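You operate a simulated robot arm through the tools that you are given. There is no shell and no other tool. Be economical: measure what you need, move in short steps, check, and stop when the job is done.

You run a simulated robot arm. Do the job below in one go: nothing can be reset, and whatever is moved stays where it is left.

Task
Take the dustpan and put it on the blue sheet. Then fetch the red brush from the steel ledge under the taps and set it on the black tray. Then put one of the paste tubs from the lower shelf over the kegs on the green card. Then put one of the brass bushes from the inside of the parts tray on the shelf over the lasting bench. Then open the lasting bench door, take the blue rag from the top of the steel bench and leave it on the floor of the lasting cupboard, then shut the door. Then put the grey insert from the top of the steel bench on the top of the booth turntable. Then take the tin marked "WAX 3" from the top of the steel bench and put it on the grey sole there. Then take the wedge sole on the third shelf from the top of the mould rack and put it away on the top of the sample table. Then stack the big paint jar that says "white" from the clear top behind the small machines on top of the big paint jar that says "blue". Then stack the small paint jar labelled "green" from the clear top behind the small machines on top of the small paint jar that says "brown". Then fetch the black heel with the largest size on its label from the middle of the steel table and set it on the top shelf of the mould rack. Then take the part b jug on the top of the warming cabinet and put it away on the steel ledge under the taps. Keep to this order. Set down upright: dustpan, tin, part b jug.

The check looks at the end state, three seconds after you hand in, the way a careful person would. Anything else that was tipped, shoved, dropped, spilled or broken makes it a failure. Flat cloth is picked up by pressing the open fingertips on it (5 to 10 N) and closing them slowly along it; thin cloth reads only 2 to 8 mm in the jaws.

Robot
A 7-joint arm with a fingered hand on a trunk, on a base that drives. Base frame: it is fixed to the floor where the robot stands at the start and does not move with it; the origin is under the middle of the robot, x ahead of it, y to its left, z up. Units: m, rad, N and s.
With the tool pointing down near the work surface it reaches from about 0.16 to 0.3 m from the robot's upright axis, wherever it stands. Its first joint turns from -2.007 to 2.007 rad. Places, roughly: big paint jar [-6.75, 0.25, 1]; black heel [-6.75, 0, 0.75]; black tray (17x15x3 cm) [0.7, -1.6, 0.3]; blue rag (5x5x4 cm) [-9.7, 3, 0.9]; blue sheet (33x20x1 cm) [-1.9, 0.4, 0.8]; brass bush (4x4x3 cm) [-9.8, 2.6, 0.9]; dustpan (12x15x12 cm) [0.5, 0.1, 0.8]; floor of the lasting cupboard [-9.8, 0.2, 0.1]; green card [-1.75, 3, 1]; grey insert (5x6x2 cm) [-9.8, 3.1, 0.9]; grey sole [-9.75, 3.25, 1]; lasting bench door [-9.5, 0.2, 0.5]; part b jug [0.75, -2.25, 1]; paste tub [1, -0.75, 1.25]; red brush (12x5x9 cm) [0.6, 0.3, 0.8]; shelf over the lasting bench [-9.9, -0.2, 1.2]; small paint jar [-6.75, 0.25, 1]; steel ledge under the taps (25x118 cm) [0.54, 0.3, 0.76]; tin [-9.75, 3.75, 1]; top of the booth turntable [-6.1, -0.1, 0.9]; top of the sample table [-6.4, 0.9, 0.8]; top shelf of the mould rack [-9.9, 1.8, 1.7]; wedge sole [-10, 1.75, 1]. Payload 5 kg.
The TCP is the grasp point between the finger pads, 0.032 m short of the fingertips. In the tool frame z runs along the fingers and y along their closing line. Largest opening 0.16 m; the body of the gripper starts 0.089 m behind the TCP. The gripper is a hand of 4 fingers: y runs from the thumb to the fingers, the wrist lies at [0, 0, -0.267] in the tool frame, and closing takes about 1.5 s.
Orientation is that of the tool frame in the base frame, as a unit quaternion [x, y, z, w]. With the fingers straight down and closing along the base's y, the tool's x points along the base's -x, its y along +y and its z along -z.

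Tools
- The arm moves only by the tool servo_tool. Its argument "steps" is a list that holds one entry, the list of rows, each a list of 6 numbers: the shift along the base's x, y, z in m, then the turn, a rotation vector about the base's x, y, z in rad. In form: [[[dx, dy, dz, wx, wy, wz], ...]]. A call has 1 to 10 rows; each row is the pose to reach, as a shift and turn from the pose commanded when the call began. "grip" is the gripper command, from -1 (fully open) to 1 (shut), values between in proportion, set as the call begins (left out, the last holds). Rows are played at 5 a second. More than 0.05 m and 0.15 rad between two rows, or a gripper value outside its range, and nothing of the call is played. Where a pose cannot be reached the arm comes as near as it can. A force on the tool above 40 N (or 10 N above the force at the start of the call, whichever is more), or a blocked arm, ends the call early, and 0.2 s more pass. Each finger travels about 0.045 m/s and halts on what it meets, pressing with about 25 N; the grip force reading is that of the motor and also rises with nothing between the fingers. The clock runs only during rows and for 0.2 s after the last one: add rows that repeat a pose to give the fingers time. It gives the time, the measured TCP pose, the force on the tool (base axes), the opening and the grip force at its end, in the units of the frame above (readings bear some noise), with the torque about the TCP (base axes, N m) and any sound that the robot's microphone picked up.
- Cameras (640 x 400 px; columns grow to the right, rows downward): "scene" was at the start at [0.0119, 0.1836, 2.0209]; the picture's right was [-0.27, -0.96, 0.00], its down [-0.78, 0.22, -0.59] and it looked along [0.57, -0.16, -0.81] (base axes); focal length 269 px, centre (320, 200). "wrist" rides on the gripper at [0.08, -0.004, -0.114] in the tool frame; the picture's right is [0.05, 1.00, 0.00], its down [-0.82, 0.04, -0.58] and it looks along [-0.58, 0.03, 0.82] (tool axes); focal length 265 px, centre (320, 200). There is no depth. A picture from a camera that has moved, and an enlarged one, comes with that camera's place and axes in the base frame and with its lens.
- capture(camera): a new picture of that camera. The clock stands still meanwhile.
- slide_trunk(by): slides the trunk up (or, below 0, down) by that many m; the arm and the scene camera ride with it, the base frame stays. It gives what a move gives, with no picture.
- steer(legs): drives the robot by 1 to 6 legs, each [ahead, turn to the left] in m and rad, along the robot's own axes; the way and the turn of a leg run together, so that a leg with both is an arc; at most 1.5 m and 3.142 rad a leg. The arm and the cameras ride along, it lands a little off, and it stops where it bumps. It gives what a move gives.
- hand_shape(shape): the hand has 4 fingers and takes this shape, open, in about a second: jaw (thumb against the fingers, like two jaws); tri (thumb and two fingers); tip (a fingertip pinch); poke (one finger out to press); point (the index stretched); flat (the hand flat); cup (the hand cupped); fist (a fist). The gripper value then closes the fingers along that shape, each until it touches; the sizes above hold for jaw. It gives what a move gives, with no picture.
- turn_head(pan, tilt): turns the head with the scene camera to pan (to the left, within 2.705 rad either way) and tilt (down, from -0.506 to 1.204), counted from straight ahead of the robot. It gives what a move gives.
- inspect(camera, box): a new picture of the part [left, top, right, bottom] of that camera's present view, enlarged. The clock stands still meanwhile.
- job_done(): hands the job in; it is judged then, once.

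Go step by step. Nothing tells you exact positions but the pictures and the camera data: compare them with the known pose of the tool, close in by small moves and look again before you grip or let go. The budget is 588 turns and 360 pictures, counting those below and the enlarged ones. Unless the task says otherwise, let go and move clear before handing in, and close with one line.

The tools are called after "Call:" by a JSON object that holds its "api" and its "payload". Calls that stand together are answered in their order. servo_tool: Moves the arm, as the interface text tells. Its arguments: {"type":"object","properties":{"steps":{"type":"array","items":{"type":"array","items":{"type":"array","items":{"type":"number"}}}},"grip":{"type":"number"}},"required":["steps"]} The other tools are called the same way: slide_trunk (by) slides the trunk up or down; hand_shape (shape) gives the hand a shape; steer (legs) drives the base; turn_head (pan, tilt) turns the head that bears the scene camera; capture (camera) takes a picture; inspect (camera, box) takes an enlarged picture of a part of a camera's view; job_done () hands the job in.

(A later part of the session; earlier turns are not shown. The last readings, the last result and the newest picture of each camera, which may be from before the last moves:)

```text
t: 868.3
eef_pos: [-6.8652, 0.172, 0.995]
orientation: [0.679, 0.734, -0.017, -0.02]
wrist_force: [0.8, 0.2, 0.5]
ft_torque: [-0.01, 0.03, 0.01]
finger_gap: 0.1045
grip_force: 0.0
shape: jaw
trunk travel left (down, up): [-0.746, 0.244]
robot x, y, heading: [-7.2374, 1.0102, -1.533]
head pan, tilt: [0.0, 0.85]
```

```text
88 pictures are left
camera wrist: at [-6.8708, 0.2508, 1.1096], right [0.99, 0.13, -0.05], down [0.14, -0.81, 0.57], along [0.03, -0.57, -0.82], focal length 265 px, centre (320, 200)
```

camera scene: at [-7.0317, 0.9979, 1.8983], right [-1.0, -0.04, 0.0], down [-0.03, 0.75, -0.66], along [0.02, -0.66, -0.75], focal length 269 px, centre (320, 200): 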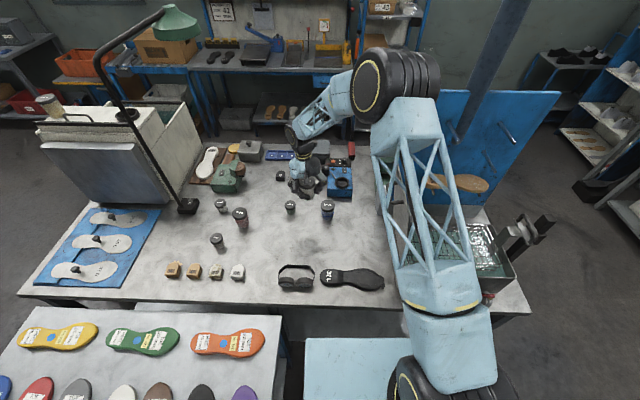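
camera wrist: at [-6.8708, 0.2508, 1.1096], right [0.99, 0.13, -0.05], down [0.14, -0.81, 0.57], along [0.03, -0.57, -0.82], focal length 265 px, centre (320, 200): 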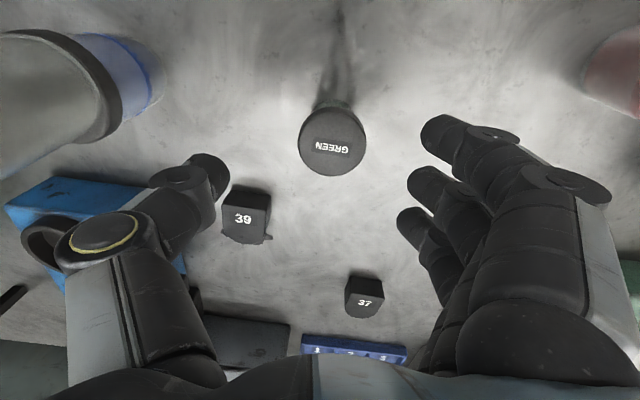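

Call:
{"api": "servo_tool", "payload": {"steps": [[[0.005, 0, -0.035, 0, 0, 0], [0.005, 0, -0.065, 0, 0, 0], [0.005, 0, -0.088, 0, 0, 0]]]}}

Call:
{"api": "servo_tool", "payload": {"steps": [[[0, 0, 0, 0, 0, 0], [0, 0, 0, 0, 0, 0], [0, 0, 0, 0, 0, 0], [0, 0, 0, 0, 0, 0], [0, 0, 0, 0, 0, 0], [0, 0, 0, 0, 0, 0], [0, 0, 0, 0, 0, 0], [0, 0, 0, 0, 0, 0]]], "grip": 1}}

Call:
{"api": "capture", "payload": {"camera": "wrist"}}

```text
t: 869.1
eef_pos: [-6.8591, 0.1721, 0.9055]
orientation: [0.678, 0.734, -0.017, -0.019]
wrist_force: [0.3, 0.0, 0.6]
ft_torque: [0.0, 0.01, -0.03]
finger_gap: 0.1047
grip_force: 0.1
shape: jaw
trunk travel left (down, up): [-0.746, 0.244]
robot x, y, heading: [-7.2309, 1.0119, -1.533]
head pan, tilt: [0.0, 0.85]
```

```text
t: 870.9
eef_pos: [-6.8591, 0.1718, 0.9065]
orientation: [0.678, 0.735, -0.017, -0.02]
wrist_force: [-0.3, -0.2, -0.2]
ft_torque: [-0.02, 0.0, -0.03]
finger_gap: 0.0266
grip_force: 24.8
shape: jaw
trunk travel left (down, up): [-0.746, 0.244]
robot x, y, heading: [-7.2334, 1.0117, -1.531]
head pan, tilt: [0.0, 0.85]
```

```text
87 pictures are left
camera wrist: at [-6.8652, 0.2508, 1.021], right [0.99, 0.13, -0.05], down [0.14, -0.81, 0.57], along [0.03, -0.57, -0.82], focal length 265 px, centre (320, 200)
```

wrist: 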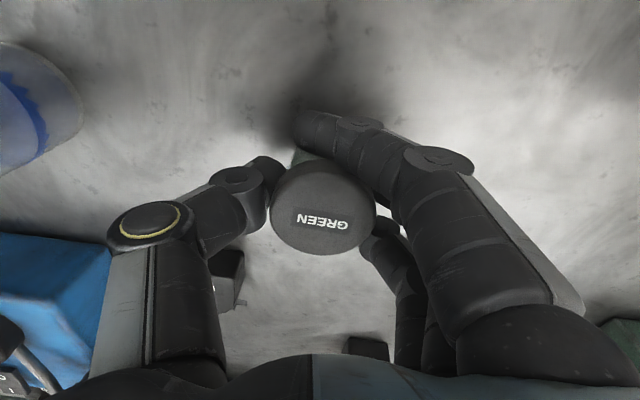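

Gripped. I'll lift over RED and carry it to BROWN.

Call:
{"api": "servo_tool", "payload": {"steps": [[[0, 0, 0.03, 0, 0, 0], [0, 0, 0.07, 0, 0, 0], [0, 0, 0.11, 0, 0, 0], [0, 0, 0.15, 0, 0, 0], [0, 0, 0.18, 0, 0, 0], [0.03, 0.02, 0.2, 0, 0, 0], [0.065, 0.045, 0.2, 0, 0, 0], [0.1, 0.07, 0.2, 0, 0, 0], [0.135, 0.095, 0.2, 0, 0, 0], [0.17, 0.12, 0.2, 0, 0, 0]]]}}

Call:
{"api": "servo_tool", "payload": {"steps": [[[0.035, 0.025, 0, 0, 0, 0], [0.07, 0.05, 0, 0, 0, 0], [0.1, 0.07, 0, 0, 0, 0], [0.125, 0.09, 0, 0, 0, 0]]]}}

Call:
{"api": "capture", "payload": {"camera": "wrist"}}

Call:
{"api": "capture", "payload": {"camera": "scene"}}

```text
t: 873.1
eef_pos: [-6.6879, 0.2921, 1.106]
orientation: [0.679, 0.734, -0.017, -0.02]
wrist_force: [0.2, 0.9, -0.4]
ft_torque: [0.02, 0.05, -0.02]
finger_gap: 0.0263
grip_force: 25.2
shape: jaw
trunk travel left (down, up): [-0.746, 0.244]
robot x, y, heading: [-7.2339, 1.0093, -1.536]
head pan, tilt: [0.0, 0.85]
```

```text
t: 874.1
eef_pos: [-6.5667, 0.3829, 1.1064]
orientation: [0.678, 0.734, -0.018, -0.02]
wrist_force: [-0.7, 0.4, -0.4]
ft_torque: [-0.02, 0.0, 0.04]
finger_gap: 0.0261
grip_force: 25.2
shape: jaw
trunk travel left (down, up): [-0.746, 0.244]
robot x, y, heading: [-7.2343, 1.0135, -1.533]
head pan, tilt: [0.0, 0.85]
```

```text
86 pictures are left
camera wrist: at [-6.571, 0.4616, 1.2215], right [0.99, 0.13, -0.05], down [0.14, -0.81, 0.57], along [0.03, -0.57, -0.82], focal length 265 px, centre (320, 200)
```

wrist: 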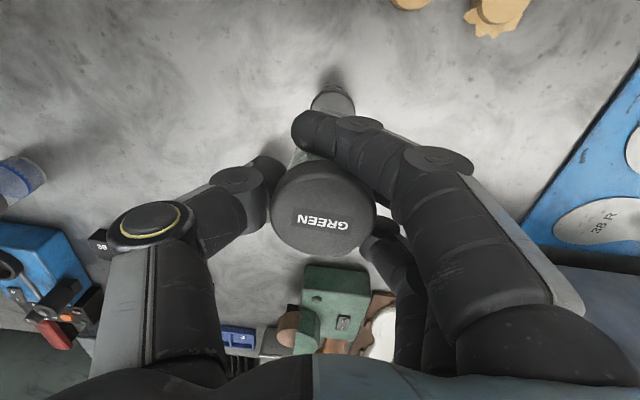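

```text
85 pictures are left
camera scene: at [-7.0289, 0.9993, 1.898], right [-1.0, -0.04, 0.0], down [-0.03, 0.75, -0.66], along [0.02, -0.66, -0.75], focal length 269 px, centre (320, 200)
```

scene: 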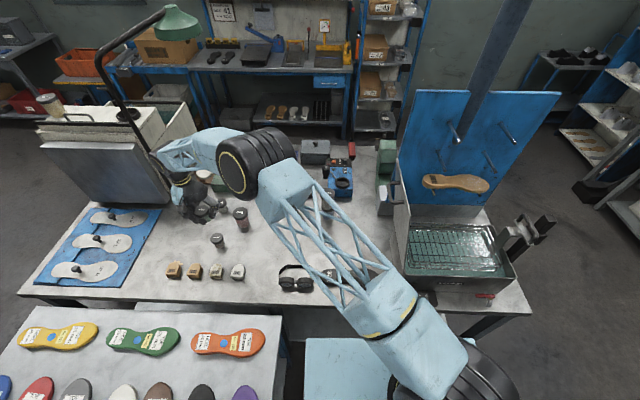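

Call:
{"api": "inspect", "payload": {"camera": "scene", "box": [170, 180, 270, 260]}}

```text
5.00 times, centred on (220, 220) of scene
camera zoom: at [-7.0289, 0.9993, 1.898], right [-1.0, -0.04, 0.0], down [-0.03, 0.75, -0.66], along [0.02, -0.66, -0.75], focal length 1344 px, centre (820, 100)
```

zoom: 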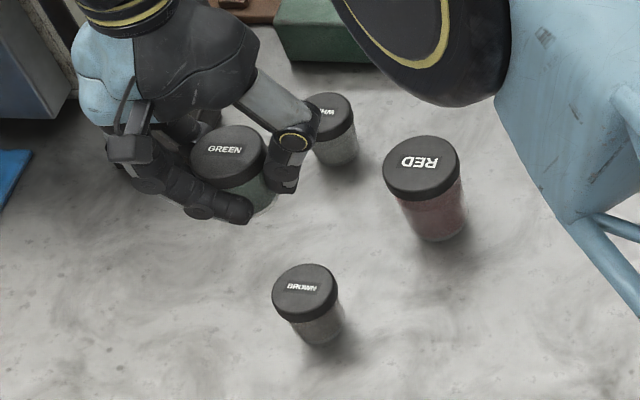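

Call:
{"api": "servo_tool", "payload": {"steps": [[[0.001, -0.006, -0.04, 0, 0, 0], [0.001, -0.006, -0.08, 0, 0, 0], [0.001, -0.006, -0.11, 0, 0, 0]]]}}

Call:
{"api": "inspect", "payload": {"camera": "scene", "box": [170, 180, 270, 260]}}

Call:
{"api": "capture", "payload": {"camera": "wrist"}}

```text
t: 874.9
eef_pos: [-6.562, 0.3757, 0.996]
orientation: [0.678, 0.734, -0.017, -0.02]
wrist_force: [-0.4, -1.1, -1.5]
ft_torque: [0.02, 0.05, -0.01]
finger_gap: 0.0261
grip_force: 24.8
shape: jaw
trunk travel left (down, up): [-0.746, 0.244]
robot x, y, heading: [-7.2362, 1.0102, -1.533]
head pan, tilt: [0.0, 0.85]
```

```text
5.00 times, centred on (220, 220) of scene
camera zoom: at [-7.0283, 0.998, 1.898], right [-1.0, -0.04, 0.0], down [-0.03, 0.75, -0.66], along [0.02, -0.66, -0.75], focal length 1344 px, centre (820, 100)
```

zoom: 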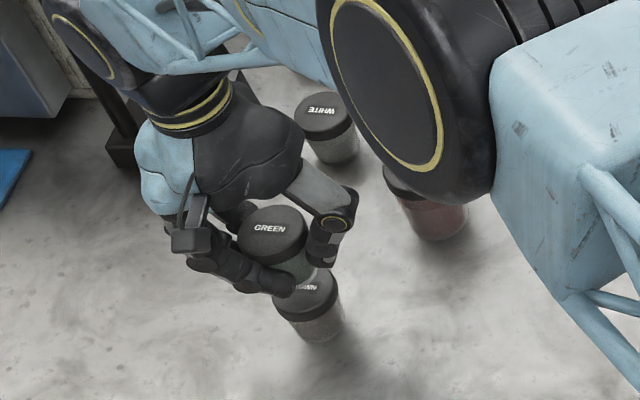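

```text
82 pictures are left
camera wrist: at [-6.5684, 0.4547, 1.1106], right [0.99, 0.13, -0.05], down [0.14, -0.81, 0.57], along [0.03, -0.57, -0.82], focal length 265 px, centre (320, 200)
```

wrist: 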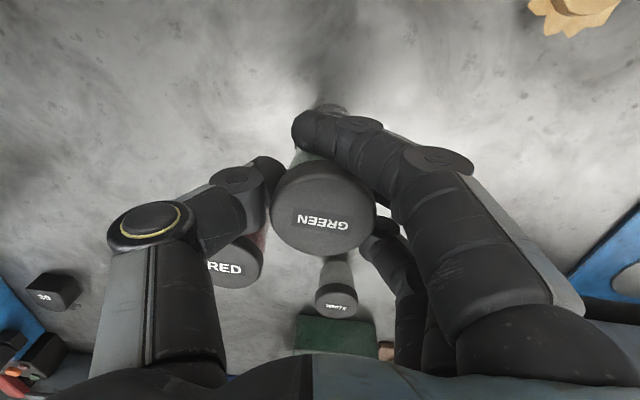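

Comparing both lids' projections, they're aligned within about 2 mm. I'll lower to contact.

Call:
{"api": "servo_tool", "payload": {"steps": [[[-0.001, -0.001, -0.015, 0, 0, 0], [-0.001, -0.001, -0.028, 0, 0, 0], [-0.001, -0.001, -0.036, 0, 0, 0], [-0.001, -0.001, -0.042, 0, 0, 0], [-0.001, -0.001, -0.047, 0, 0, 0]]]}}

Call:
{"api": "inspect", "payload": {"camera": "scene", "box": [170, 180, 270, 260]}}

```text
t: 876.1
eef_pos: [-6.5655, 0.3761, 0.9511]
orientation: [0.679, 0.734, -0.017, -0.017]
wrist_force: [1.4, -1.6, 25.5]
ft_torque: [-0.17, -0.39, -0.05]
finger_gap: 0.0266
grip_force: 24.6
shape: jaw
trunk travel left (down, up): [-0.746, 0.244]
robot x, y, heading: [-7.2342, 1.0073, -1.536]
head pan, tilt: [0.0, 0.85]
```

```text
5.00 times, centred on (220, 220) of scene
camera zoom: at [-7.0322, 1.0011, 1.8986], right [-1.0, -0.04, 0.0], down [-0.03, 0.75, -0.66], along [0.02, -0.66, -0.75], focal length 1344 px, centre (820, 100)
```

zoom: 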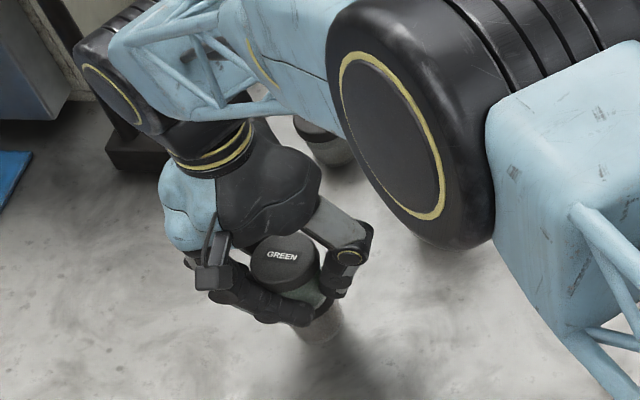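

Call:
{"api": "servo_tool", "payload": {"steps": [[[0, 0, 0.002, 0, 0, 0], [0, 0, 0.002, 0, 0, 0], [0, 0, 0.002, 0, 0, 0]]], "grip": 0.35}}

Call:
{"api": "inspect", "payload": {"camera": "scene", "box": [190, 200, 260, 260]}}

Call:
{"api": "capture", "payload": {"camera": "wrist"}}

```text
t: 876.9
eef_pos: [-6.5657, 0.3771, 0.9512]
orientation: [0.678, 0.734, -0.016, -0.019]
wrist_force: [0.4, -0.4, 19.5]
ft_torque: [-0.15, -0.58, -0.01]
finger_gap: 0.0509
grip_force: 0.0
shape: jaw
trunk travel left (down, up): [-0.746, 0.244]
robot x, y, heading: [-7.2365, 1.0086, -1.53]
head pan, tilt: [0.0, 0.85]
```

```text
6.67 times, centred on (225, 230) of scene
camera zoom: at [-7.0312, 1.0003, 1.8983], right [-1.0, -0.04, 0.0], down [-0.03, 0.75, -0.66], along [0.02, -0.66, -0.75], focal length 1793 px, centre (953, 0)
```

zoom: 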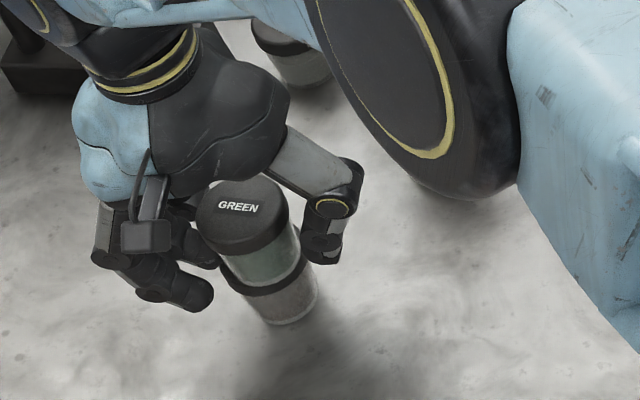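

```text
79 pictures are left
camera wrist: at [-6.5711, 0.4554, 1.066], right [0.99, 0.13, -0.05], down [0.14, -0.81, 0.57], along [0.03, -0.57, -0.82], focal length 265 px, centre (320, 200)
```

wrist: 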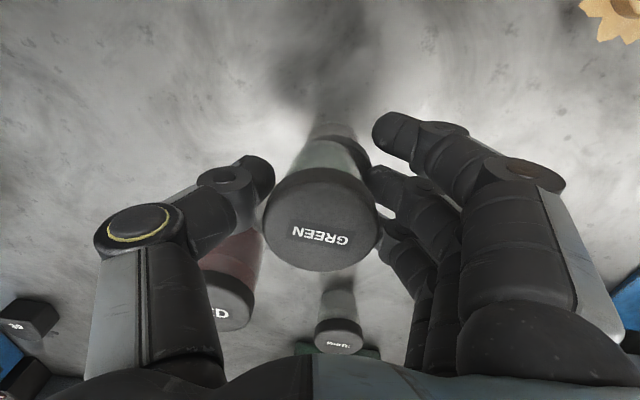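

The stack is aligned; a fingertip is just resting on BROWN's lid. I'll rise a little, open wider, then lift off.

Call:
{"api": "servo_tool", "payload": {"steps": [[[0, 0, 0.004, 0, 0, 0], [0, 0, 0.008, 0, 0, 0], [0, 0, 0.008, 0, 0, 0], [0, 0, 0.008, 0, 0, 0]]], "grip": -0.1}}

Call:
{"api": "servo_tool", "payload": {"steps": [[[0, 0, 0.02, 0, 0, 0], [0, 0, 0.05, 0, 0, 0], [0, 0, 0.09, 0, 0, 0], [0, 0, 0.13, 0, 0, 0], [0, 0, 0.17, 0, 0, 0], [0, 0, 0.21, 0, 0, 0]]]}}

Call:
{"api": "capture", "payload": {"camera": "scene"}}

```text
t: 877.9
eef_pos: [-6.5653, 0.3754, 0.9578]
orientation: [0.678, 0.735, -0.017, -0.02]
wrist_force: [0.0, -0.1, 1.0]
ft_torque: [0.03, 0.0, 0.0]
finger_gap: 0.0869
grip_force: 0.0
shape: jaw
trunk travel left (down, up): [-0.746, 0.244]
robot x, y, heading: [-7.2358, 1.0093, -1.532]
head pan, tilt: [0.0, 0.85]
```

```text
t: 879.3
eef_pos: [-6.5656, 0.3775, 1.1661]
orientation: [0.679, 0.733, -0.016, -0.021]
wrist_force: [0.1, -0.3, 0.1]
ft_torque: [0.0, -0.05, -0.01]
finger_gap: 0.0871
grip_force: 0.1
shape: jaw
trunk travel left (down, up): [-0.746, 0.244]
robot x, y, heading: [-7.2354, 1.0102, -1.533]
head pan, tilt: [0.0, 0.85]
```

```text
78 pictures are left
camera scene: at [-7.0304, 0.9994, 1.8981], right [-1.0, -0.04, 0.0], down [-0.03, 0.75, -0.66], along [0.02, -0.66, -0.75], focal length 269 px, centre (320, 200)
```

scene: 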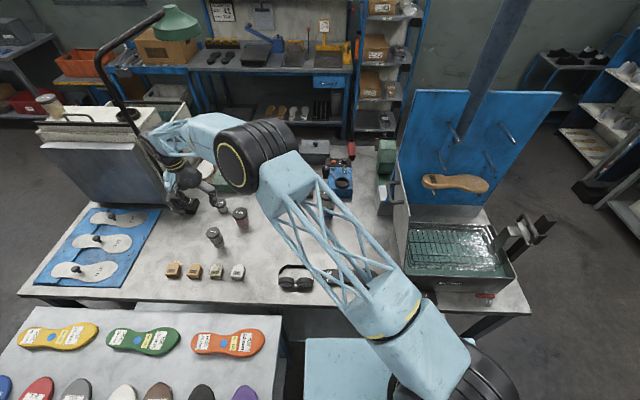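

Both stacks stand. Next the black heel "39" at about (-6.94, 0.07); I'll move up slightly and swing over to it.

Call:
{"api": "servo_tool", "payload": {"steps": [[[-0.035, -0.025, 0.01, 0, 0, 0], [-0.07, -0.05, 0.02, 0, 0, 0], [-0.105, -0.075, 0.03, 0, 0, 0], [-0.14, -0.1, 0.03, 0, 0, 0], [-0.175, -0.125, 0.03, 0, 0, 0], [-0.21, -0.15, 0.03, 0, 0, 0], [-0.245, -0.175, 0.03, 0, 0, 0], [-0.28, -0.2, 0.03, 0, 0, 0], [-0.315, -0.22, 0.03, 0, 0, 0], [-0.35, -0.24, 0.03, 0, 0, 0]]]}}

Call:
{"api": "steer", "payload": {"legs": [[0.05, 0]]}}

Call:
{"api": "capture", "payload": {"camera": "wrist"}}

```text
t: 881.5
eef_pos: [-6.9175, 0.1366, 1.1968]
orientation: [0.679, 0.734, -0.016, -0.02]
wrist_force: [-0.7, -0.1, -0.2]
ft_torque: [0.01, -0.04, 0.04]
finger_gap: 0.0874
grip_force: 0.1
shape: jaw
trunk travel left (down, up): [-0.746, 0.244]
robot x, y, heading: [-7.236, 1.0109, -1.53]
head pan, tilt: [0.0, 0.85]
```

```text
t: 882.4
eef_pos: [-6.9159, 0.086, 1.1948]
orientation: [0.679, 0.734, -0.016, -0.021]
wrist_force: [0.3, -0.9, -0.8]
ft_torque: [0.07, 0.02, 0.0]
finger_gap: 0.0873
grip_force: 0.1
shape: jaw
trunk travel left (down, up): [-0.746, 0.244]
robot x, y, heading: [-7.2357, 0.9593, -1.534]
head pan, tilt: [0.0, 0.85]
```

```text
77 pictures are left
camera wrist: at [-6.9199, 0.1643, 1.3107], right [0.99, 0.13, -0.05], down [0.14, -0.81, 0.57], along [0.03, -0.57, -0.82], focal length 265 px, centre (320, 200)
```

wrist: 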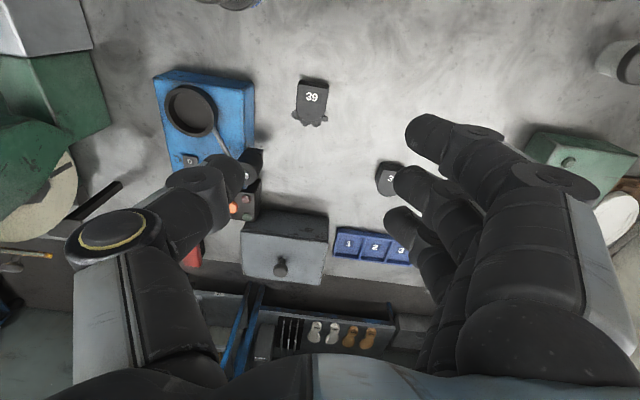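

The blue machine is close on the thumb side, so I'll turn the hand 90° to grip the heel front-to-back.

Call:
{"api": "servo_tool", "payload": {"steps": [[[-0.005, -0.005, 0, 0, 0, -0.145], [-0.01, -0.01, 0, 0, 0, -0.29], [-0.015, -0.015, 0, 0, 0, -0.435], [-0.02, -0.02, 0, 0, 0, -0.58], [-0.025, -0.028, 0, 0, 0, -0.725], [-0.025, -0.028, -0.02, 0, 0, -0.87], [-0.025, -0.028, -0.04, 0, 0, -1.015], [-0.025, -0.028, -0.06, 0, 0, -1.16], [-0.025, -0.028, -0.08, 0, 0, -1.305], [-0.025, -0.028, -0.1, 0, 0, -1.45]]]}}

Call:
{"api": "capture", "payload": {"camera": "wrist"}}

```text
t: 884.6
eef_pos: [-6.9393, 0.0595, 1.0964]
orientation: [0.995, 0.097, 0.001, -0.027]
wrist_force: [0.6, -0.1, -0.7]
ft_torque: [0.01, -0.01, 0.0]
finger_gap: 0.0872
grip_force: 0.0
shape: jaw
trunk travel left (down, up): [-0.746, 0.244]
robot x, y, heading: [-7.2338, 0.956, -1.53]
head pan, tilt: [0.0, 0.85]
```

```text
76 pictures are left
camera wrist: at [-6.8621, 0.0716, 1.2112], right [0.25, -0.97, -0.05], down [-0.79, -0.23, 0.57], along [-0.56, -0.1, -0.82], focal length 265 px, centre (320, 200)
```

wrist: 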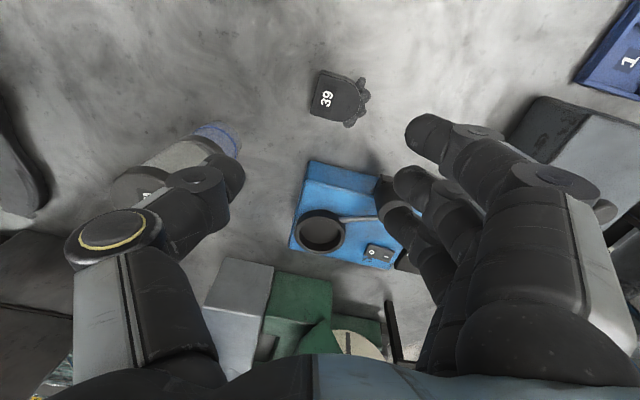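

Call:
{"api": "servo_tool", "payload": {"steps": [[[0.007, -0.005, -0.04, 0, 0, 0], [0.007, -0.005, -0.08, 0, 0, 0], [0.007, -0.005, -0.12, 0, 0, 0]]], "grip": -0.3}}

Call:
{"api": "capture", "payload": {"camera": "wrist"}}

```text
t: 885.4
eef_pos: [-6.931, 0.0532, 0.9741]
orientation: [0.995, 0.099, 0.0, -0.026]
wrist_force: [0.5, -0.9, 0.8]
ft_torque: [0.03, 0.05, -0.03]
finger_gap: 0.1032
grip_force: 0.0
shape: jaw
trunk travel left (down, up): [-0.746, 0.244]
robot x, y, heading: [-7.2362, 0.961, -1.534]
head pan, tilt: [0.0, 0.85]
```

```text
75 pictures are left
camera wrist: at [-6.8533, 0.0667, 1.0903], right [0.25, -0.97, -0.05], down [-0.79, -0.23, 0.57], along [-0.56, -0.1, -0.82], focal length 265 px, centre (320, 200)
```

wrist: 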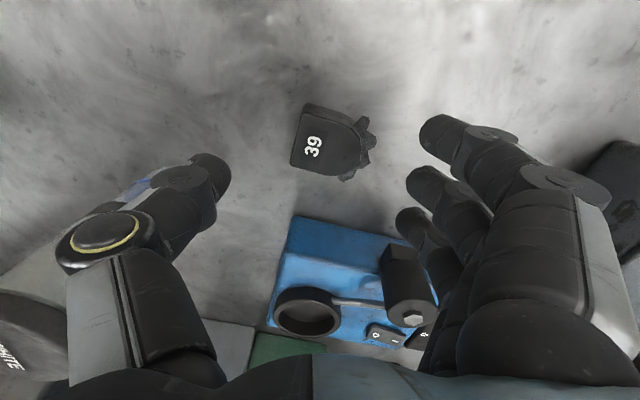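

Call:
{"api": "servo_tool", "payload": {"steps": [[[0, 0, -0.03, 0, 0, 0], [0, 0, -0.055, 0, 0, 0], [0, 0, -0.067, 0, 0, 0]]]}}

Call:
{"api": "servo_tool", "payload": {"steps": [[[0, 0, 0, 0, 0, 0], [0, 0, 0, 0, 0, 0], [0, 0, 0, 0, 0, 0], [0, 0, 0, 0, 0, 0], [0, 0, 0, 0, 0, 0], [0, 0, 0, 0, 0, 0], [0, 0, 0, 0, 0, 0], [0, 0, 0, 0, 0, 0]]], "grip": 1}}

Call:
{"api": "capture", "payload": {"camera": "wrist"}}

```text
t: 886.2
eef_pos: [-6.9308, 0.0556, 0.9099]
orientation: [0.995, 0.099, 0.001, -0.027]
wrist_force: [-0.4, -0.9, 0.9]
ft_torque: [0.01, -0.01, -0.02]
finger_gap: 0.1034
grip_force: 0.2
shape: jaw
trunk travel left (down, up): [-0.746, 0.244]
robot x, y, heading: [-7.2323, 0.96, -1.537]
head pan, tilt: [0.0, 0.85]
```

```text
t: 888.0
eef_pos: [-6.9302, 0.0558, 0.9103]
orientation: [0.995, 0.1, 0.001, -0.027]
wrist_force: [-1.1, 1.5, 0.1]
ft_torque: [0.01, 0.0, -0.02]
finger_gap: 0.0341
grip_force: 24.8
shape: jaw
trunk travel left (down, up): [-0.746, 0.244]
robot x, y, heading: [-7.2299, 0.9621, -1.534]
head pan, tilt: [0.0, 0.85]
```

```text
74 pictures are left
camera wrist: at [-6.854, 0.0682, 1.025], right [0.25, -0.97, -0.05], down [-0.79, -0.23, 0.57], along [-0.56, -0.1, -0.82], focal length 265 px, centre (320, 200)
```

wrist: 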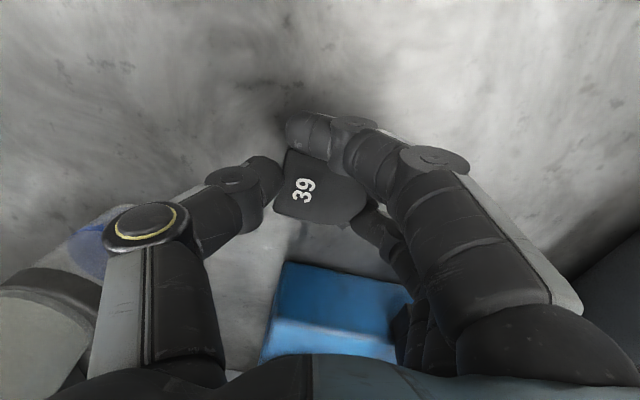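

Gripped. I'll lift straight up, then retract.

Call:
{"api": "servo_tool", "payload": {"steps": [[[0, 0, 0.03, 0, 0, 0], [0, 0, 0.07, 0, 0, 0], [0, 0, 0.11, 0, 0, 0], [0, 0, 0.15, 0, 0, 0], [0, 0, 0.19, 0, 0, 0], [0, 0, 0.23, 0, 0, 0]]]}}

Call:
{"api": "slide_trunk", "payload": {"by": 0.23}}

Call:
{"api": "capture", "payload": {"camera": "scene"}}

```text
t: 889.4
eef_pos: [-6.9323, 0.0565, 1.1403]
orientation: [0.995, 0.099, 0.001, -0.027]
wrist_force: [0.0, -0.3, 0.0]
ft_torque: [0.0, 0.0, -0.01]
finger_gap: 0.034
grip_force: 25.0
shape: jaw
trunk travel left (down, up): [-0.746, 0.244]
robot x, y, heading: [-7.231, 0.9621, -1.538]
head pan, tilt: [0.0, 0.85]
```

```text
t: 891.8
eef_pos: [-6.9314, 0.055, 1.3684]
orientation: [0.995, 0.1, 0.001, -0.026]
wrist_force: [-0.7, -0.3, 0.6]
ft_torque: [0.01, -0.01, 0.04]
finger_gap: 0.034
grip_force: 24.5
shape: jaw
trunk travel left (down, up): [-0.976, 0.014]
robot x, y, heading: [-7.2366, 0.9605, -1.529]
head pan, tilt: [0.0, 0.85]
```

```text
73 pictures are left
camera scene: at [-7.028, 0.9489, 2.1281], right [-1.0, -0.04, 0.0], down [-0.03, 0.75, -0.66], along [0.02, -0.66, -0.75], focal length 269 px, centre (320, 200)
```

scene: 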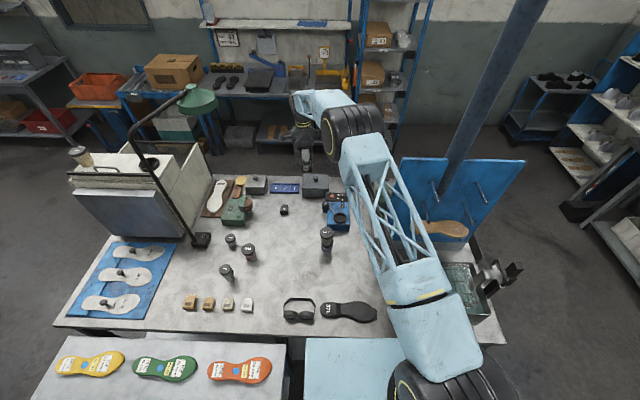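

Both stacks look fine. I'll rotate back and pull the arm in, keeping clear of the blue board.

Call:
{"api": "servo_tool", "payload": {"steps": [[[0, 0.04, 0.01, 0, 0, 0.14], [0, 0.08, 0.02, 0, 0, 0.28], [0, 0.12, 0.03, 0, 0, 0.42], [0, 0.16, 0.04, 0, 0, 0.56], [0, 0.2, 0.05, 0, 0, 0.7], [0, 0.24, 0.05, 0, 0, 0.84], [0, 0.28, 0.05, 0, 0, 0.98], [0, 0.32, 0.05, 0, 0, 1.12], [0, 0.36, 0.05, 0, 0, 1.26], [0, 0.4, 0.05, 0, 0, 1.4]]]}}

Call:
{"api": "steer", "payload": {"legs": [[-0.25, 0]]}}

Call:
{"api": "capture", "payload": {"camera": "scene"}}

```text
t: 894.0
eef_pos: [-6.9353, 0.4565, 1.4183]
orientation: [0.696, 0.717, -0.018, -0.02]
wrist_force: [0.3, 0.2, 0.5]
ft_torque: [-0.07, -0.01, 0.0]
finger_gap: 0.0336
grip_force: 24.6
shape: jaw
trunk travel left (down, up): [-0.976, 0.014]
robot x, y, heading: [-7.2341, 0.963, -1.533]
head pan, tilt: [0.0, 0.85]
```

```text
t: 895.8
eef_pos: [-6.9439, 0.7035, 1.4195]
orientation: [0.698, 0.716, -0.017, -0.02]
wrist_force: [0.4, 0.9, 1.2]
ft_torque: [-0.05, 0.03, -0.03]
finger_gap: 0.0338
grip_force: 24.8
shape: jaw
trunk travel left (down, up): [-0.976, 0.014]
robot x, y, heading: [-7.2429, 1.2077, -1.537]
head pan, tilt: [0.0, 0.85]
```

```text
72 pictures are left
camera scene: at [-7.0367, 1.1985, 2.1282], right [-1.0, -0.03, 0.0], down [-0.02, 0.75, -0.66], along [0.02, -0.66, -0.75], focal length 269 px, centre (320, 200)
```

scene: 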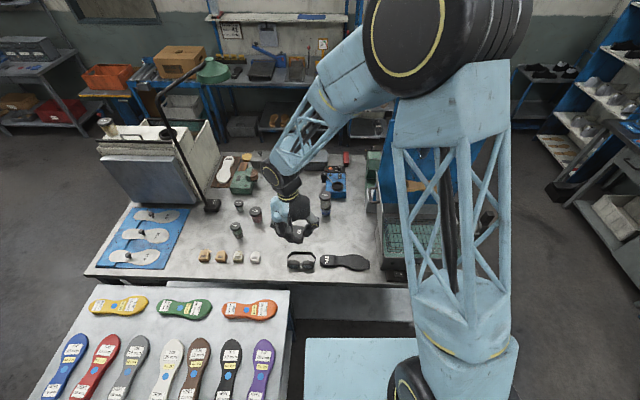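

Call:
{"api": "steer", "payload": {"legs": [[0, -1.53], [1.0, 0], [0, -1.42], [0.75, 0], [0, 1.35]]}}

Call:
{"api": "turn_head", "payload": {"pan": 0.0, "tilt": 0.4}}

Call:
{"api": "capture", "payload": {"camera": "scene"}}

```text
t: 915.8
eef_pos: [-8.9244, 1.5955, 1.4175]
orientation: [1.0, -0.003, 0.003, -0.027]
wrist_force: [-0.6, 1.3, -0.2]
ft_torque: [0.0, -0.03, -0.02]
finger_gap: 0.0333
grip_force: 24.8
shape: jaw
trunk travel left (down, up): [-0.976, 0.014]
robot x, y, heading: [-8.4148, 1.8744, -3.138]
head pan, tilt: [0.0, 0.85]
```

```text
t: 916.7
eef_pos: [-8.9249, 1.5945, 1.4177]
orientation: [1.0, -0.004, 0.003, -0.027]
wrist_force: [0.6, -1.2, -0.8]
ft_torque: [-0.01, 0.02, -0.02]
finger_gap: 0.033
grip_force: 24.9
shape: jaw
trunk travel left (down, up): [-0.976, 0.014]
robot x, y, heading: [-8.411, 1.8755, -3.139]
head pan, tilt: [0.0, 0.4]
```

```text
71 pictures are left
camera scene: at [-8.4408, 1.6726, 2.1672], right [0.0, 1.0, 0.0], down [0.39, 0.0, -0.92], along [-0.92, 0.0, -0.39], focal length 269 px, centre (320, 200)
```

scene: 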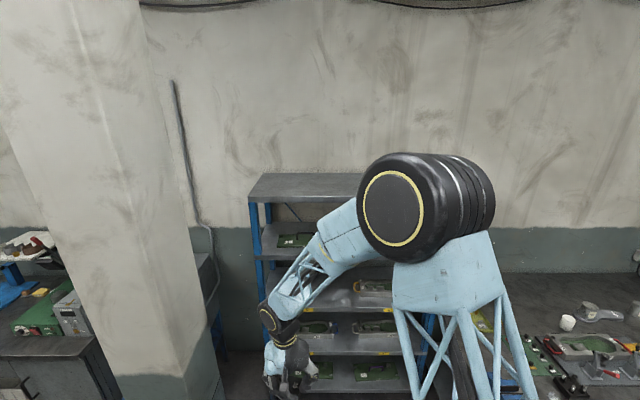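

I'll raise the hand above the rack's top shelf level before approaching.

Call:
{"api": "servo_tool", "payload": {"steps": [[[0, 0.02, 0.04, 0, 0, 0], [0, 0.04, 0.08, 0, 0, 0], [0, 0.06, 0.12, 0, 0, 0], [0, 0.08, 0.16, 0, 0, 0], [0, 0.1, 0.2, 0, 0, 0], [0, 0.12, 0.24, 0, 0, 0], [0, 0.14, 0.28, 0, 0, 0], [0, 0.16, 0.32, 0, 0, 0], [0, 0.18, 0.36, 0, 0, 0], [0, 0.2, 0.39, 0, 0, 0]]]}}

Call:
{"api": "steer", "payload": {"legs": [[0.42, 0]]}}

Call:
{"api": "capture", "payload": {"camera": "wrist"}}

Call:
{"api": "capture", "payload": {"camera": "scene"}}

```text
t: 918.9
eef_pos: [-8.9232, 1.7937, 1.8086]
orientation: [1.0, -0.003, 0.004, -0.025]
wrist_force: [-0.3, 0.9, 1.3]
ft_torque: [-0.04, 0.03, 0.02]
finger_gap: 0.0332
grip_force: 24.7
shape: jaw
trunk travel left (down, up): [-0.976, 0.014]
robot x, y, heading: [-8.4074, 1.877, -3.143]
head pan, tilt: [0.0, 0.4]
```

```text
t: 921.5
eef_pos: [-9.3511, 1.7887, 1.8069]
orientation: [1.0, -0.002, 0.003, -0.026]
wrist_force: [0.4, 0.0, -1.3]
ft_torque: [0.0, 0.0, -0.04]
finger_gap: 0.0331
grip_force: 25.7
shape: jaw
trunk travel left (down, up): [-0.976, 0.014]
robot x, y, heading: [-8.8357, 1.8707, -3.134]
head pan, tilt: [0.0, 0.4]
```

```text
70 pictures are left
camera wrist: at [-9.2735, 1.7862, 1.9227], right [0.05, -1.0, -0.05], down [-0.82, -0.07, 0.57], along [-0.57, 0.01, -0.82], focal length 265 px, centre (320, 200)
```

wrist: 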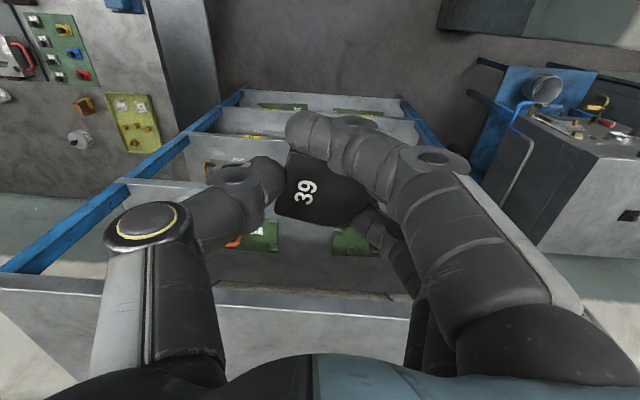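

```text
69 pictures are left
camera scene: at [-8.8672, 1.6714, 2.1673], right [-0.01, 1.0, 0.0], down [0.39, 0.0, -0.92], along [-0.92, 0.0, -0.39], focal length 269 px, centre (320, 200)
```

scene: 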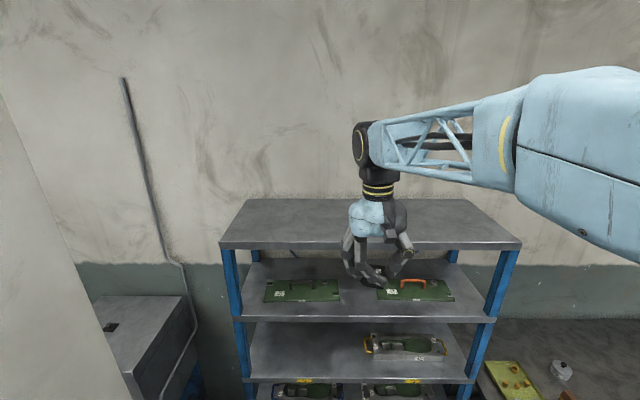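

Call:
{"api": "steer", "payload": {"legs": [[0.12, 0]]}}

Call:
{"api": "servo_tool", "payload": {"steps": [[[-0.045, 0, 0, 0, 0, 0], [-0.09, 0, 0, 0, 0, 0], [-0.135, 0, 0, 0, 0, 0], [-0.18, 0, 0, 0, 0, 0], [-0.225, 0, 0, 0, 0, 0], [-0.27, 0, 0, 0, 0, 0], [-0.315, 0, 0, 0, 0, 0], [-0.35, 0, 0, 0, 0, 0]]]}}

Call:
{"api": "capture", "payload": {"camera": "scene"}}

```text
t: 922.8
eef_pos: [-9.4724, 1.7895, 1.8078]
orientation: [1.0, -0.002, 0.004, -0.026]
wrist_force: [0.1, -0.1, -0.6]
ft_torque: [0.04, -0.05, 0.02]
finger_gap: 0.0334
grip_force: 25.3
shape: jaw
trunk travel left (down, up): [-0.976, 0.014]
robot x, y, heading: [-8.9541, 1.8759, -3.135]
head pan, tilt: [0.0, 0.4]
```

```text
t: 924.5
eef_pos: [-9.8219, 1.7876, 1.806]
orientation: [1.0, -0.001, 0.004, -0.027]
wrist_force: [-1.1, -0.7, -0.6]
ft_torque: [0.0, -0.06, -0.01]
finger_gap: 0.0332
grip_force: 25.5
shape: jaw
trunk travel left (down, up): [-0.976, 0.014]
robot x, y, heading: [-8.9584, 1.8745, -3.138]
head pan, tilt: [0.0, 0.4]
```

```text
68 pictures are left
camera scene: at [-8.9903, 1.6701, 2.1671], right [0.0, 1.0, 0.0], down [0.39, 0.0, -0.92], along [-0.92, 0.0, -0.39], focal length 269 px, centre (320, 200)
```

scene: 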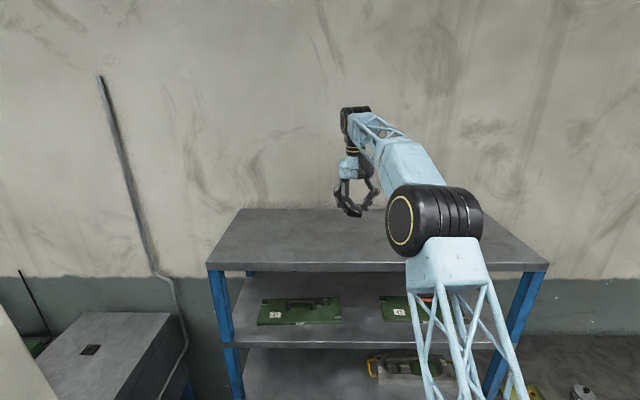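

Above the top shelf. I'll lower until contact (expected near z 1.69).

Call:
{"api": "servo_tool", "payload": {"steps": [[[0, 0, -0.04, 0, 0, 0], [0, 0, -0.075, 0, 0, 0], [0, 0, -0.09, 0, 0, 0], [0, 0, -0.1, 0, 0, 0], [0, 0, -0.108, 0, 0, 0], [0, 0, -0.115, 0, 0, 0]]]}}

Call:
{"api": "capture", "payload": {"camera": "wrist"}}

```text
t: 925.9
eef_pos: [-9.8203, 1.7884, 1.7071]
orientation: [1.0, -0.002, -0.004, -0.025]
wrist_force: [3.9, 0.1, 18.9]
ft_torque: [-0.3, 0.15, 0.07]
finger_gap: 0.0353
grip_force: 25.1
shape: jaw
trunk travel left (down, up): [-0.976, 0.014]
robot x, y, heading: [-8.9549, 1.8728, -3.134]
head pan, tilt: [0.0, 0.4]
stopped in row 6: the force on the tool passed its limit at 46 N (the readings are from after the stop); the commanded pose is now the measured one
```

```text
67 pictures are left
camera wrist: at [-9.7399, 1.7863, 1.8211], right [0.05, -1.0, -0.05], down [-0.81, -0.07, 0.58], along [-0.58, 0.01, -0.81], focal length 265 px, centre (320, 200)
```

wrist: 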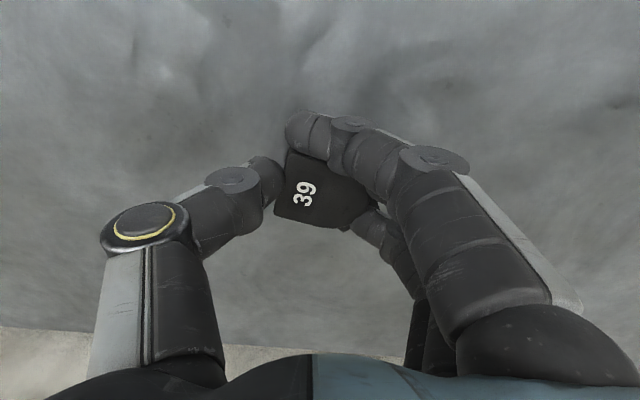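

Call:
{"api": "servo_tool", "payload": {"steps": [[[0, 0, 0.003, 0, 0, 0], [0, 0, 0.003, 0, 0, 0], [0, 0, 0.003, 0, 0, 0], [0, 0, 0.003, 0, 0, 0], [0, 0, 0.003, 0, 0, 0]]], "grip": -0.3}}

Call:
{"api": "servo_tool", "payload": {"steps": [[[0, 0, 0.03, 0, 0, 0], [0, 0, 0.07, 0, 0, 0], [0, 0, 0.1, 0, 0, 0], [0.04, 0, 0.11, 0, 0, 0], [0.085, 0, 0.11, 0, 0, 0], [0.13, 0, 0.11, 0, 0, 0], [0.175, 0, 0.11, 0, 0, 0], [0.22, 0, 0.11, 0, 0, 0]]]}}

Call:
{"api": "inspect", "payload": {"camera": "scene", "box": [280, 140, 460, 280]}}

Call:
{"api": "capture", "payload": {"camera": "wrist"}}

```text
t: 927.1
eef_pos: [-9.8219, 1.7891, 1.7056]
orientation: [1.0, -0.002, -0.002, -0.025]
wrist_force: [0.6, -0.1, 0.2]
ft_torque: [0.01, 0.0, -0.01]
finger_gap: 0.1037
grip_force: 0.1
shape: jaw
trunk travel left (down, up): [-0.976, 0.014]
robot x, y, heading: [-8.9554, 1.8747, -3.132]
head pan, tilt: [0.0, 0.4]
```

```text
t: 928.9
eef_pos: [-9.5992, 1.7884, 1.8154]
orientation: [1.0, -0.002, -0.003, -0.025]
wrist_force: [1.2, -0.1, 0.3]
ft_torque: [0.01, 0.1, 0.03]
finger_gap: 0.1036
grip_force: 0.0
shape: jaw
trunk travel left (down, up): [-0.976, 0.014]
robot x, y, heading: [-8.9569, 1.8759, -3.14]
head pan, tilt: [0.0, 0.4]
```

```text
2.86 times, centred on (370, 210) of scene
camera zoom: at [-8.9828, 1.6706, 2.1674], right [0.0, 1.0, 0.0], down [0.39, 0.0, -0.92], along [-0.92, 0.0, -0.39], focal length 768 px, centre (177, 171)
```

zoom: 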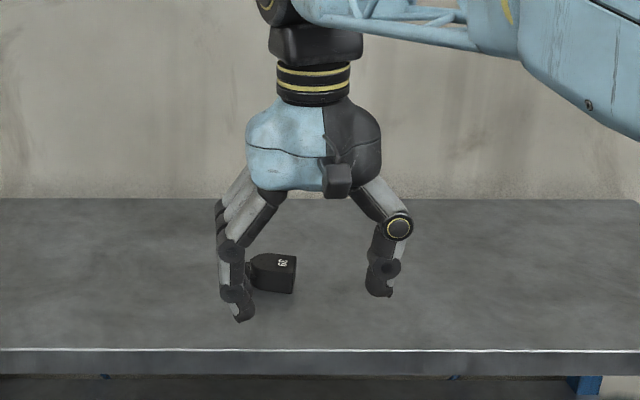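

```text
65 pictures are left
camera wrist: at [-9.5179, 1.7853, 1.9295], right [0.05, -1.0, -0.05], down [-0.81, -0.07, 0.58], along [-0.58, 0.01, -0.81], focal length 265 px, centre (320, 200)
```

wrist: 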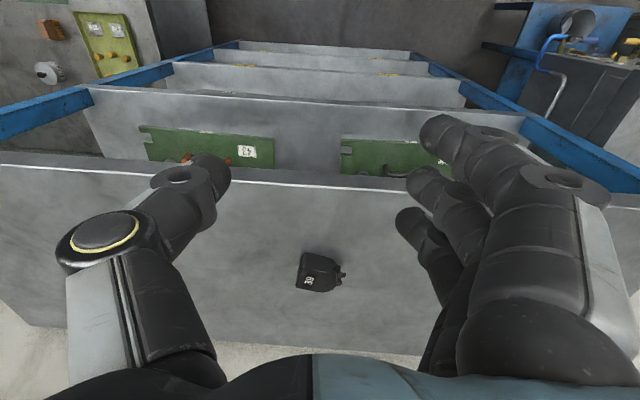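

The heel sits on the rack's top shelf. Last is the part B jug on the warming cabinet, back across the hall. I'll retrace my route in stages.

Call:
{"api": "steer", "payload": {"legs": [[-0.5, 0], [0, 1.84], [0.8, 0], [0, 1.3], [0.95, 0]]}}

Call:
{"api": "steer", "payload": {"legs": [[0, 0.86], [0.6, 0], [0, -0.86], [1.2, 0]]}}

```text
t: 948.3
eef_pos: [-6.6366, 1.1887, 1.8137]
orientation: [0.003, 1.0, -0.025, 0.001]
wrist_force: [-0.2, 0.4, 0.3]
ft_torque: [-0.04, 0.02, 0.03]
finger_gap: 0.1035
grip_force: 0.0
shape: jaw
trunk travel left (down, up): [-0.976, 0.014]
robot x, y, heading: [-7.2843, 1.1054, 0.004]
head pan, tilt: [0.0, 0.4]
```

```text
t: 952.9
eef_pos: [-6.7208, 1.8509, 1.8131]
orientation: [-0.396, 0.918, -0.022, 0.012]
wrist_force: [0.5, 0.1, -1.5]
ft_torque: [0.0, 0.06, 0.02]
finger_gap: 0.1042
grip_force: 0.1
shape: jaw
trunk travel left (down, up): [-0.976, 0.014]
robot x, y, heading: [-7.111, 1.3278, 0.71]
head pan, tilt: [0.0, 0.4]
stopped in leg 2: the robot was blocked; the commanded pose is now the measured one
```

I bumped the sample table's corner lightly. I'll back off and swing wider, checking the table.

Call:
{"api": "steer", "payload": {"legs": [[-0.12, 0], [0, 0.75], [0.38, 0], [0, -1.45]]}}

Call:
{"api": "turn_head", "payload": {"pan": -0.8, "tilt": 0.75}}

Call:
{"api": "capture", "payload": {"camera": "scene"}}

```text
t: 962.0
eef_pos: [-6.5283, 1.7926, 1.8139]
orientation: [-0.063, 0.998, -0.024, 0.005]
wrist_force: [0.7, -0.5, 0.2]
ft_torque: [0.03, 0.0, -0.01]
finger_gap: 0.104
grip_force: 0.0
shape: jaw
trunk travel left (down, up): [-0.976, 0.014]
robot x, y, heading: [-7.1575, 1.6352, 0.025]
head pan, tilt: [0.0, 0.4]
```

```text
t: 963.1
eef_pos: [-6.5291, 1.7918, 1.8158]
orientation: [-0.065, 0.998, -0.026, 0.006]
wrist_force: [0.6, 0.3, -0.4]
ft_torque: [0.0, -0.01, 0.0]
finger_gap: 0.1042
grip_force: 0.2
shape: jaw
trunk travel left (down, up): [-0.976, 0.014]
robot x, y, heading: [-7.1583, 1.6299, 0.026]
head pan, tilt: [-0.799, 0.75]
```

```text
64 pictures are left
camera scene: at [-7.1632, 1.7761, 2.1362], right [-0.7, -0.72, 0.0], down [-0.49, 0.48, -0.73], along [0.52, -0.51, -0.68], focal length 269 px, centre (320, 200)
```

scene: 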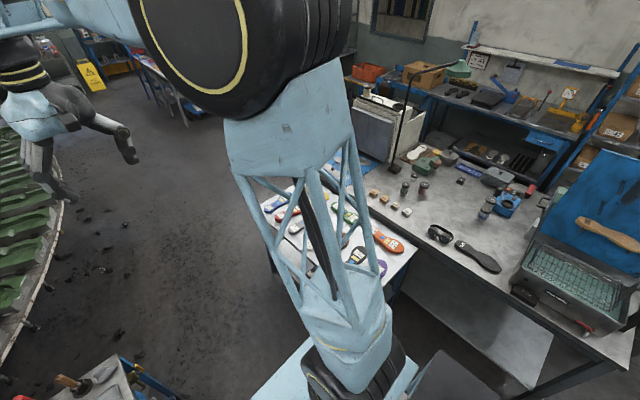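

All is in place. I'll continue east along the corridor.

Call:
{"api": "steer", "payload": {"legs": [[0, -0.06], [1.5, 0], [1.5, 0], [1.5, 0], [1.4, 0]]}}

Call:
{"api": "turn_head", "payload": {"pan": -0.6, "tilt": 0.45}}

Call:
{"api": "capture", "payload": {"camera": "scene"}}

```text
t: 976.1
eef_pos: [-3.8672, 1.7365, 1.8356]
orientation: [-0.045, 0.998, -0.026, 0.02]
wrist_force: [-0.9, 0.3, 1.7]
ft_torque: [-0.02, -0.13, 0.04]
finger_gap: 0.104
grip_force: 0.0
shape: jaw
trunk travel left (down, up): [-0.976, 0.014]
robot x, y, heading: [-4.4533, 1.5998, -0.004]
head pan, tilt: [-0.799, 0.75]
stopped in leg 3: the robot was blocked; the commanded pose is now the measured one
```

```text
t: 976.9
eef_pos: [-3.8295, 1.7371, 1.8187]
orientation: [-0.045, 0.999, -0.025, 0.007]
wrist_force: [1.1, -0.7, -0.6]
ft_torque: [0.01, 0.17, -0.01]
finger_gap: 0.1042
grip_force: 0.1
shape: jaw
trunk travel left (down, up): [-0.976, 0.014]
robot x, y, heading: [-4.4483, 1.5964, -0.01]
head pan, tilt: [-0.6, 0.45]
```

```text
63 pictures are left
camera scene: at [-4.4256, 1.7499, 2.1626], right [-0.57, -0.82, 0.0], down [-0.36, 0.25, -0.9], along [0.74, -0.52, -0.44], focal length 269 px, centre (320, 200)
```

scene: 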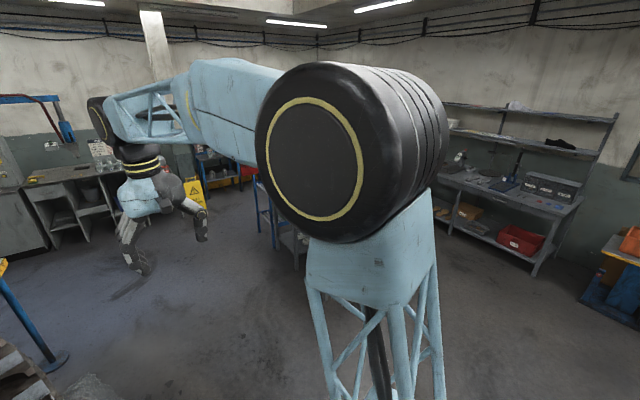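

Call:
{"api": "turn_head", "payload": {"pan": 0.6, "tilt": 0.8}}

Call:
{"api": "capture", "payload": {"camera": "scene"}}

```text
t: 978.3
eef_pos: [-3.8344, 1.7363, 1.8209]
orientation: [-0.046, 0.999, -0.025, 0.01]
wrist_force: [0.0, 0.0, -1.1]
ft_torque: [0.01, 0.0, 0.0]
finger_gap: 0.1041
grip_force: 0.0
shape: jaw
trunk travel left (down, up): [-0.976, 0.014]
robot x, y, heading: [-4.4516, 1.5982, -0.014]
head pan, tilt: [0.6, 0.799]
```

```text
62 pictures are left
camera scene: at [-4.4401, 1.8474, 2.1322], right [0.56, -0.83, 0.0], down [-0.6, -0.4, -0.7], along [0.58, 0.39, -0.72], focal length 269 px, centre (320, 200)
```

scene: 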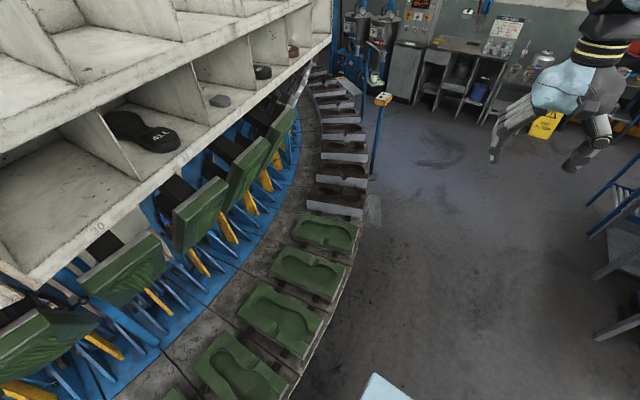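

The robot touched the carousel's rim; nothing there looks moved. I'll back off and pass further from it.

Call:
{"api": "steer", "payload": {"legs": [[-0.2, 0], [0, -0.5], [0.75, 0], [0, 0.5], [1.5, 0]]}}

Call:
{"api": "turn_head", "payload": {"pan": 0.3, "tilt": 0.6}}

Call:
{"api": "capture", "payload": {"camera": "scene"}}

```text
t: 993.7
eef_pos: [-1.8579, 1.3367, 1.821]
orientation: [-0.04, 0.999, -0.025, 0.01]
wrist_force: [-1.0, 0.0, 0.6]
ft_torque: [0.02, 0.0, 0.02]
finger_gap: 0.1042
grip_force: 0.1
shape: jaw
trunk travel left (down, up): [-0.976, 0.014]
robot x, y, heading: [-2.4698, 1.2067, -0.019]
head pan, tilt: [0.6, 0.799]
```

```text
t: 994.5
eef_pos: [-1.8572, 1.3375, 1.8205]
orientation: [-0.041, 0.999, -0.026, 0.01]
wrist_force: [-0.3, 0.1, 0.7]
ft_torque: [-0.01, -0.01, 0.01]
finger_gap: 0.104
grip_force: 0.1
shape: jaw
trunk travel left (down, up): [-0.976, 0.014]
robot x, y, heading: [-2.4774, 1.2034, -0.019]
head pan, tilt: [0.3, 0.6]
```

```text
61 pictures are left
camera scene: at [-2.4443, 1.4345, 2.149], right [0.28, -0.96, 0.0], down [-0.54, -0.16, -0.82], along [0.79, 0.23, -0.57], focal length 269 px, centre (320, 200)
```

scene: 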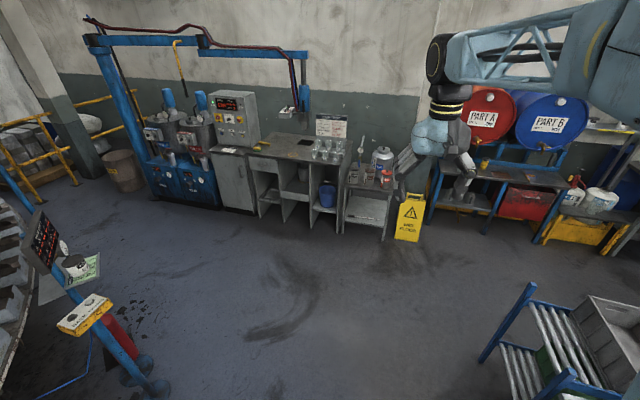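

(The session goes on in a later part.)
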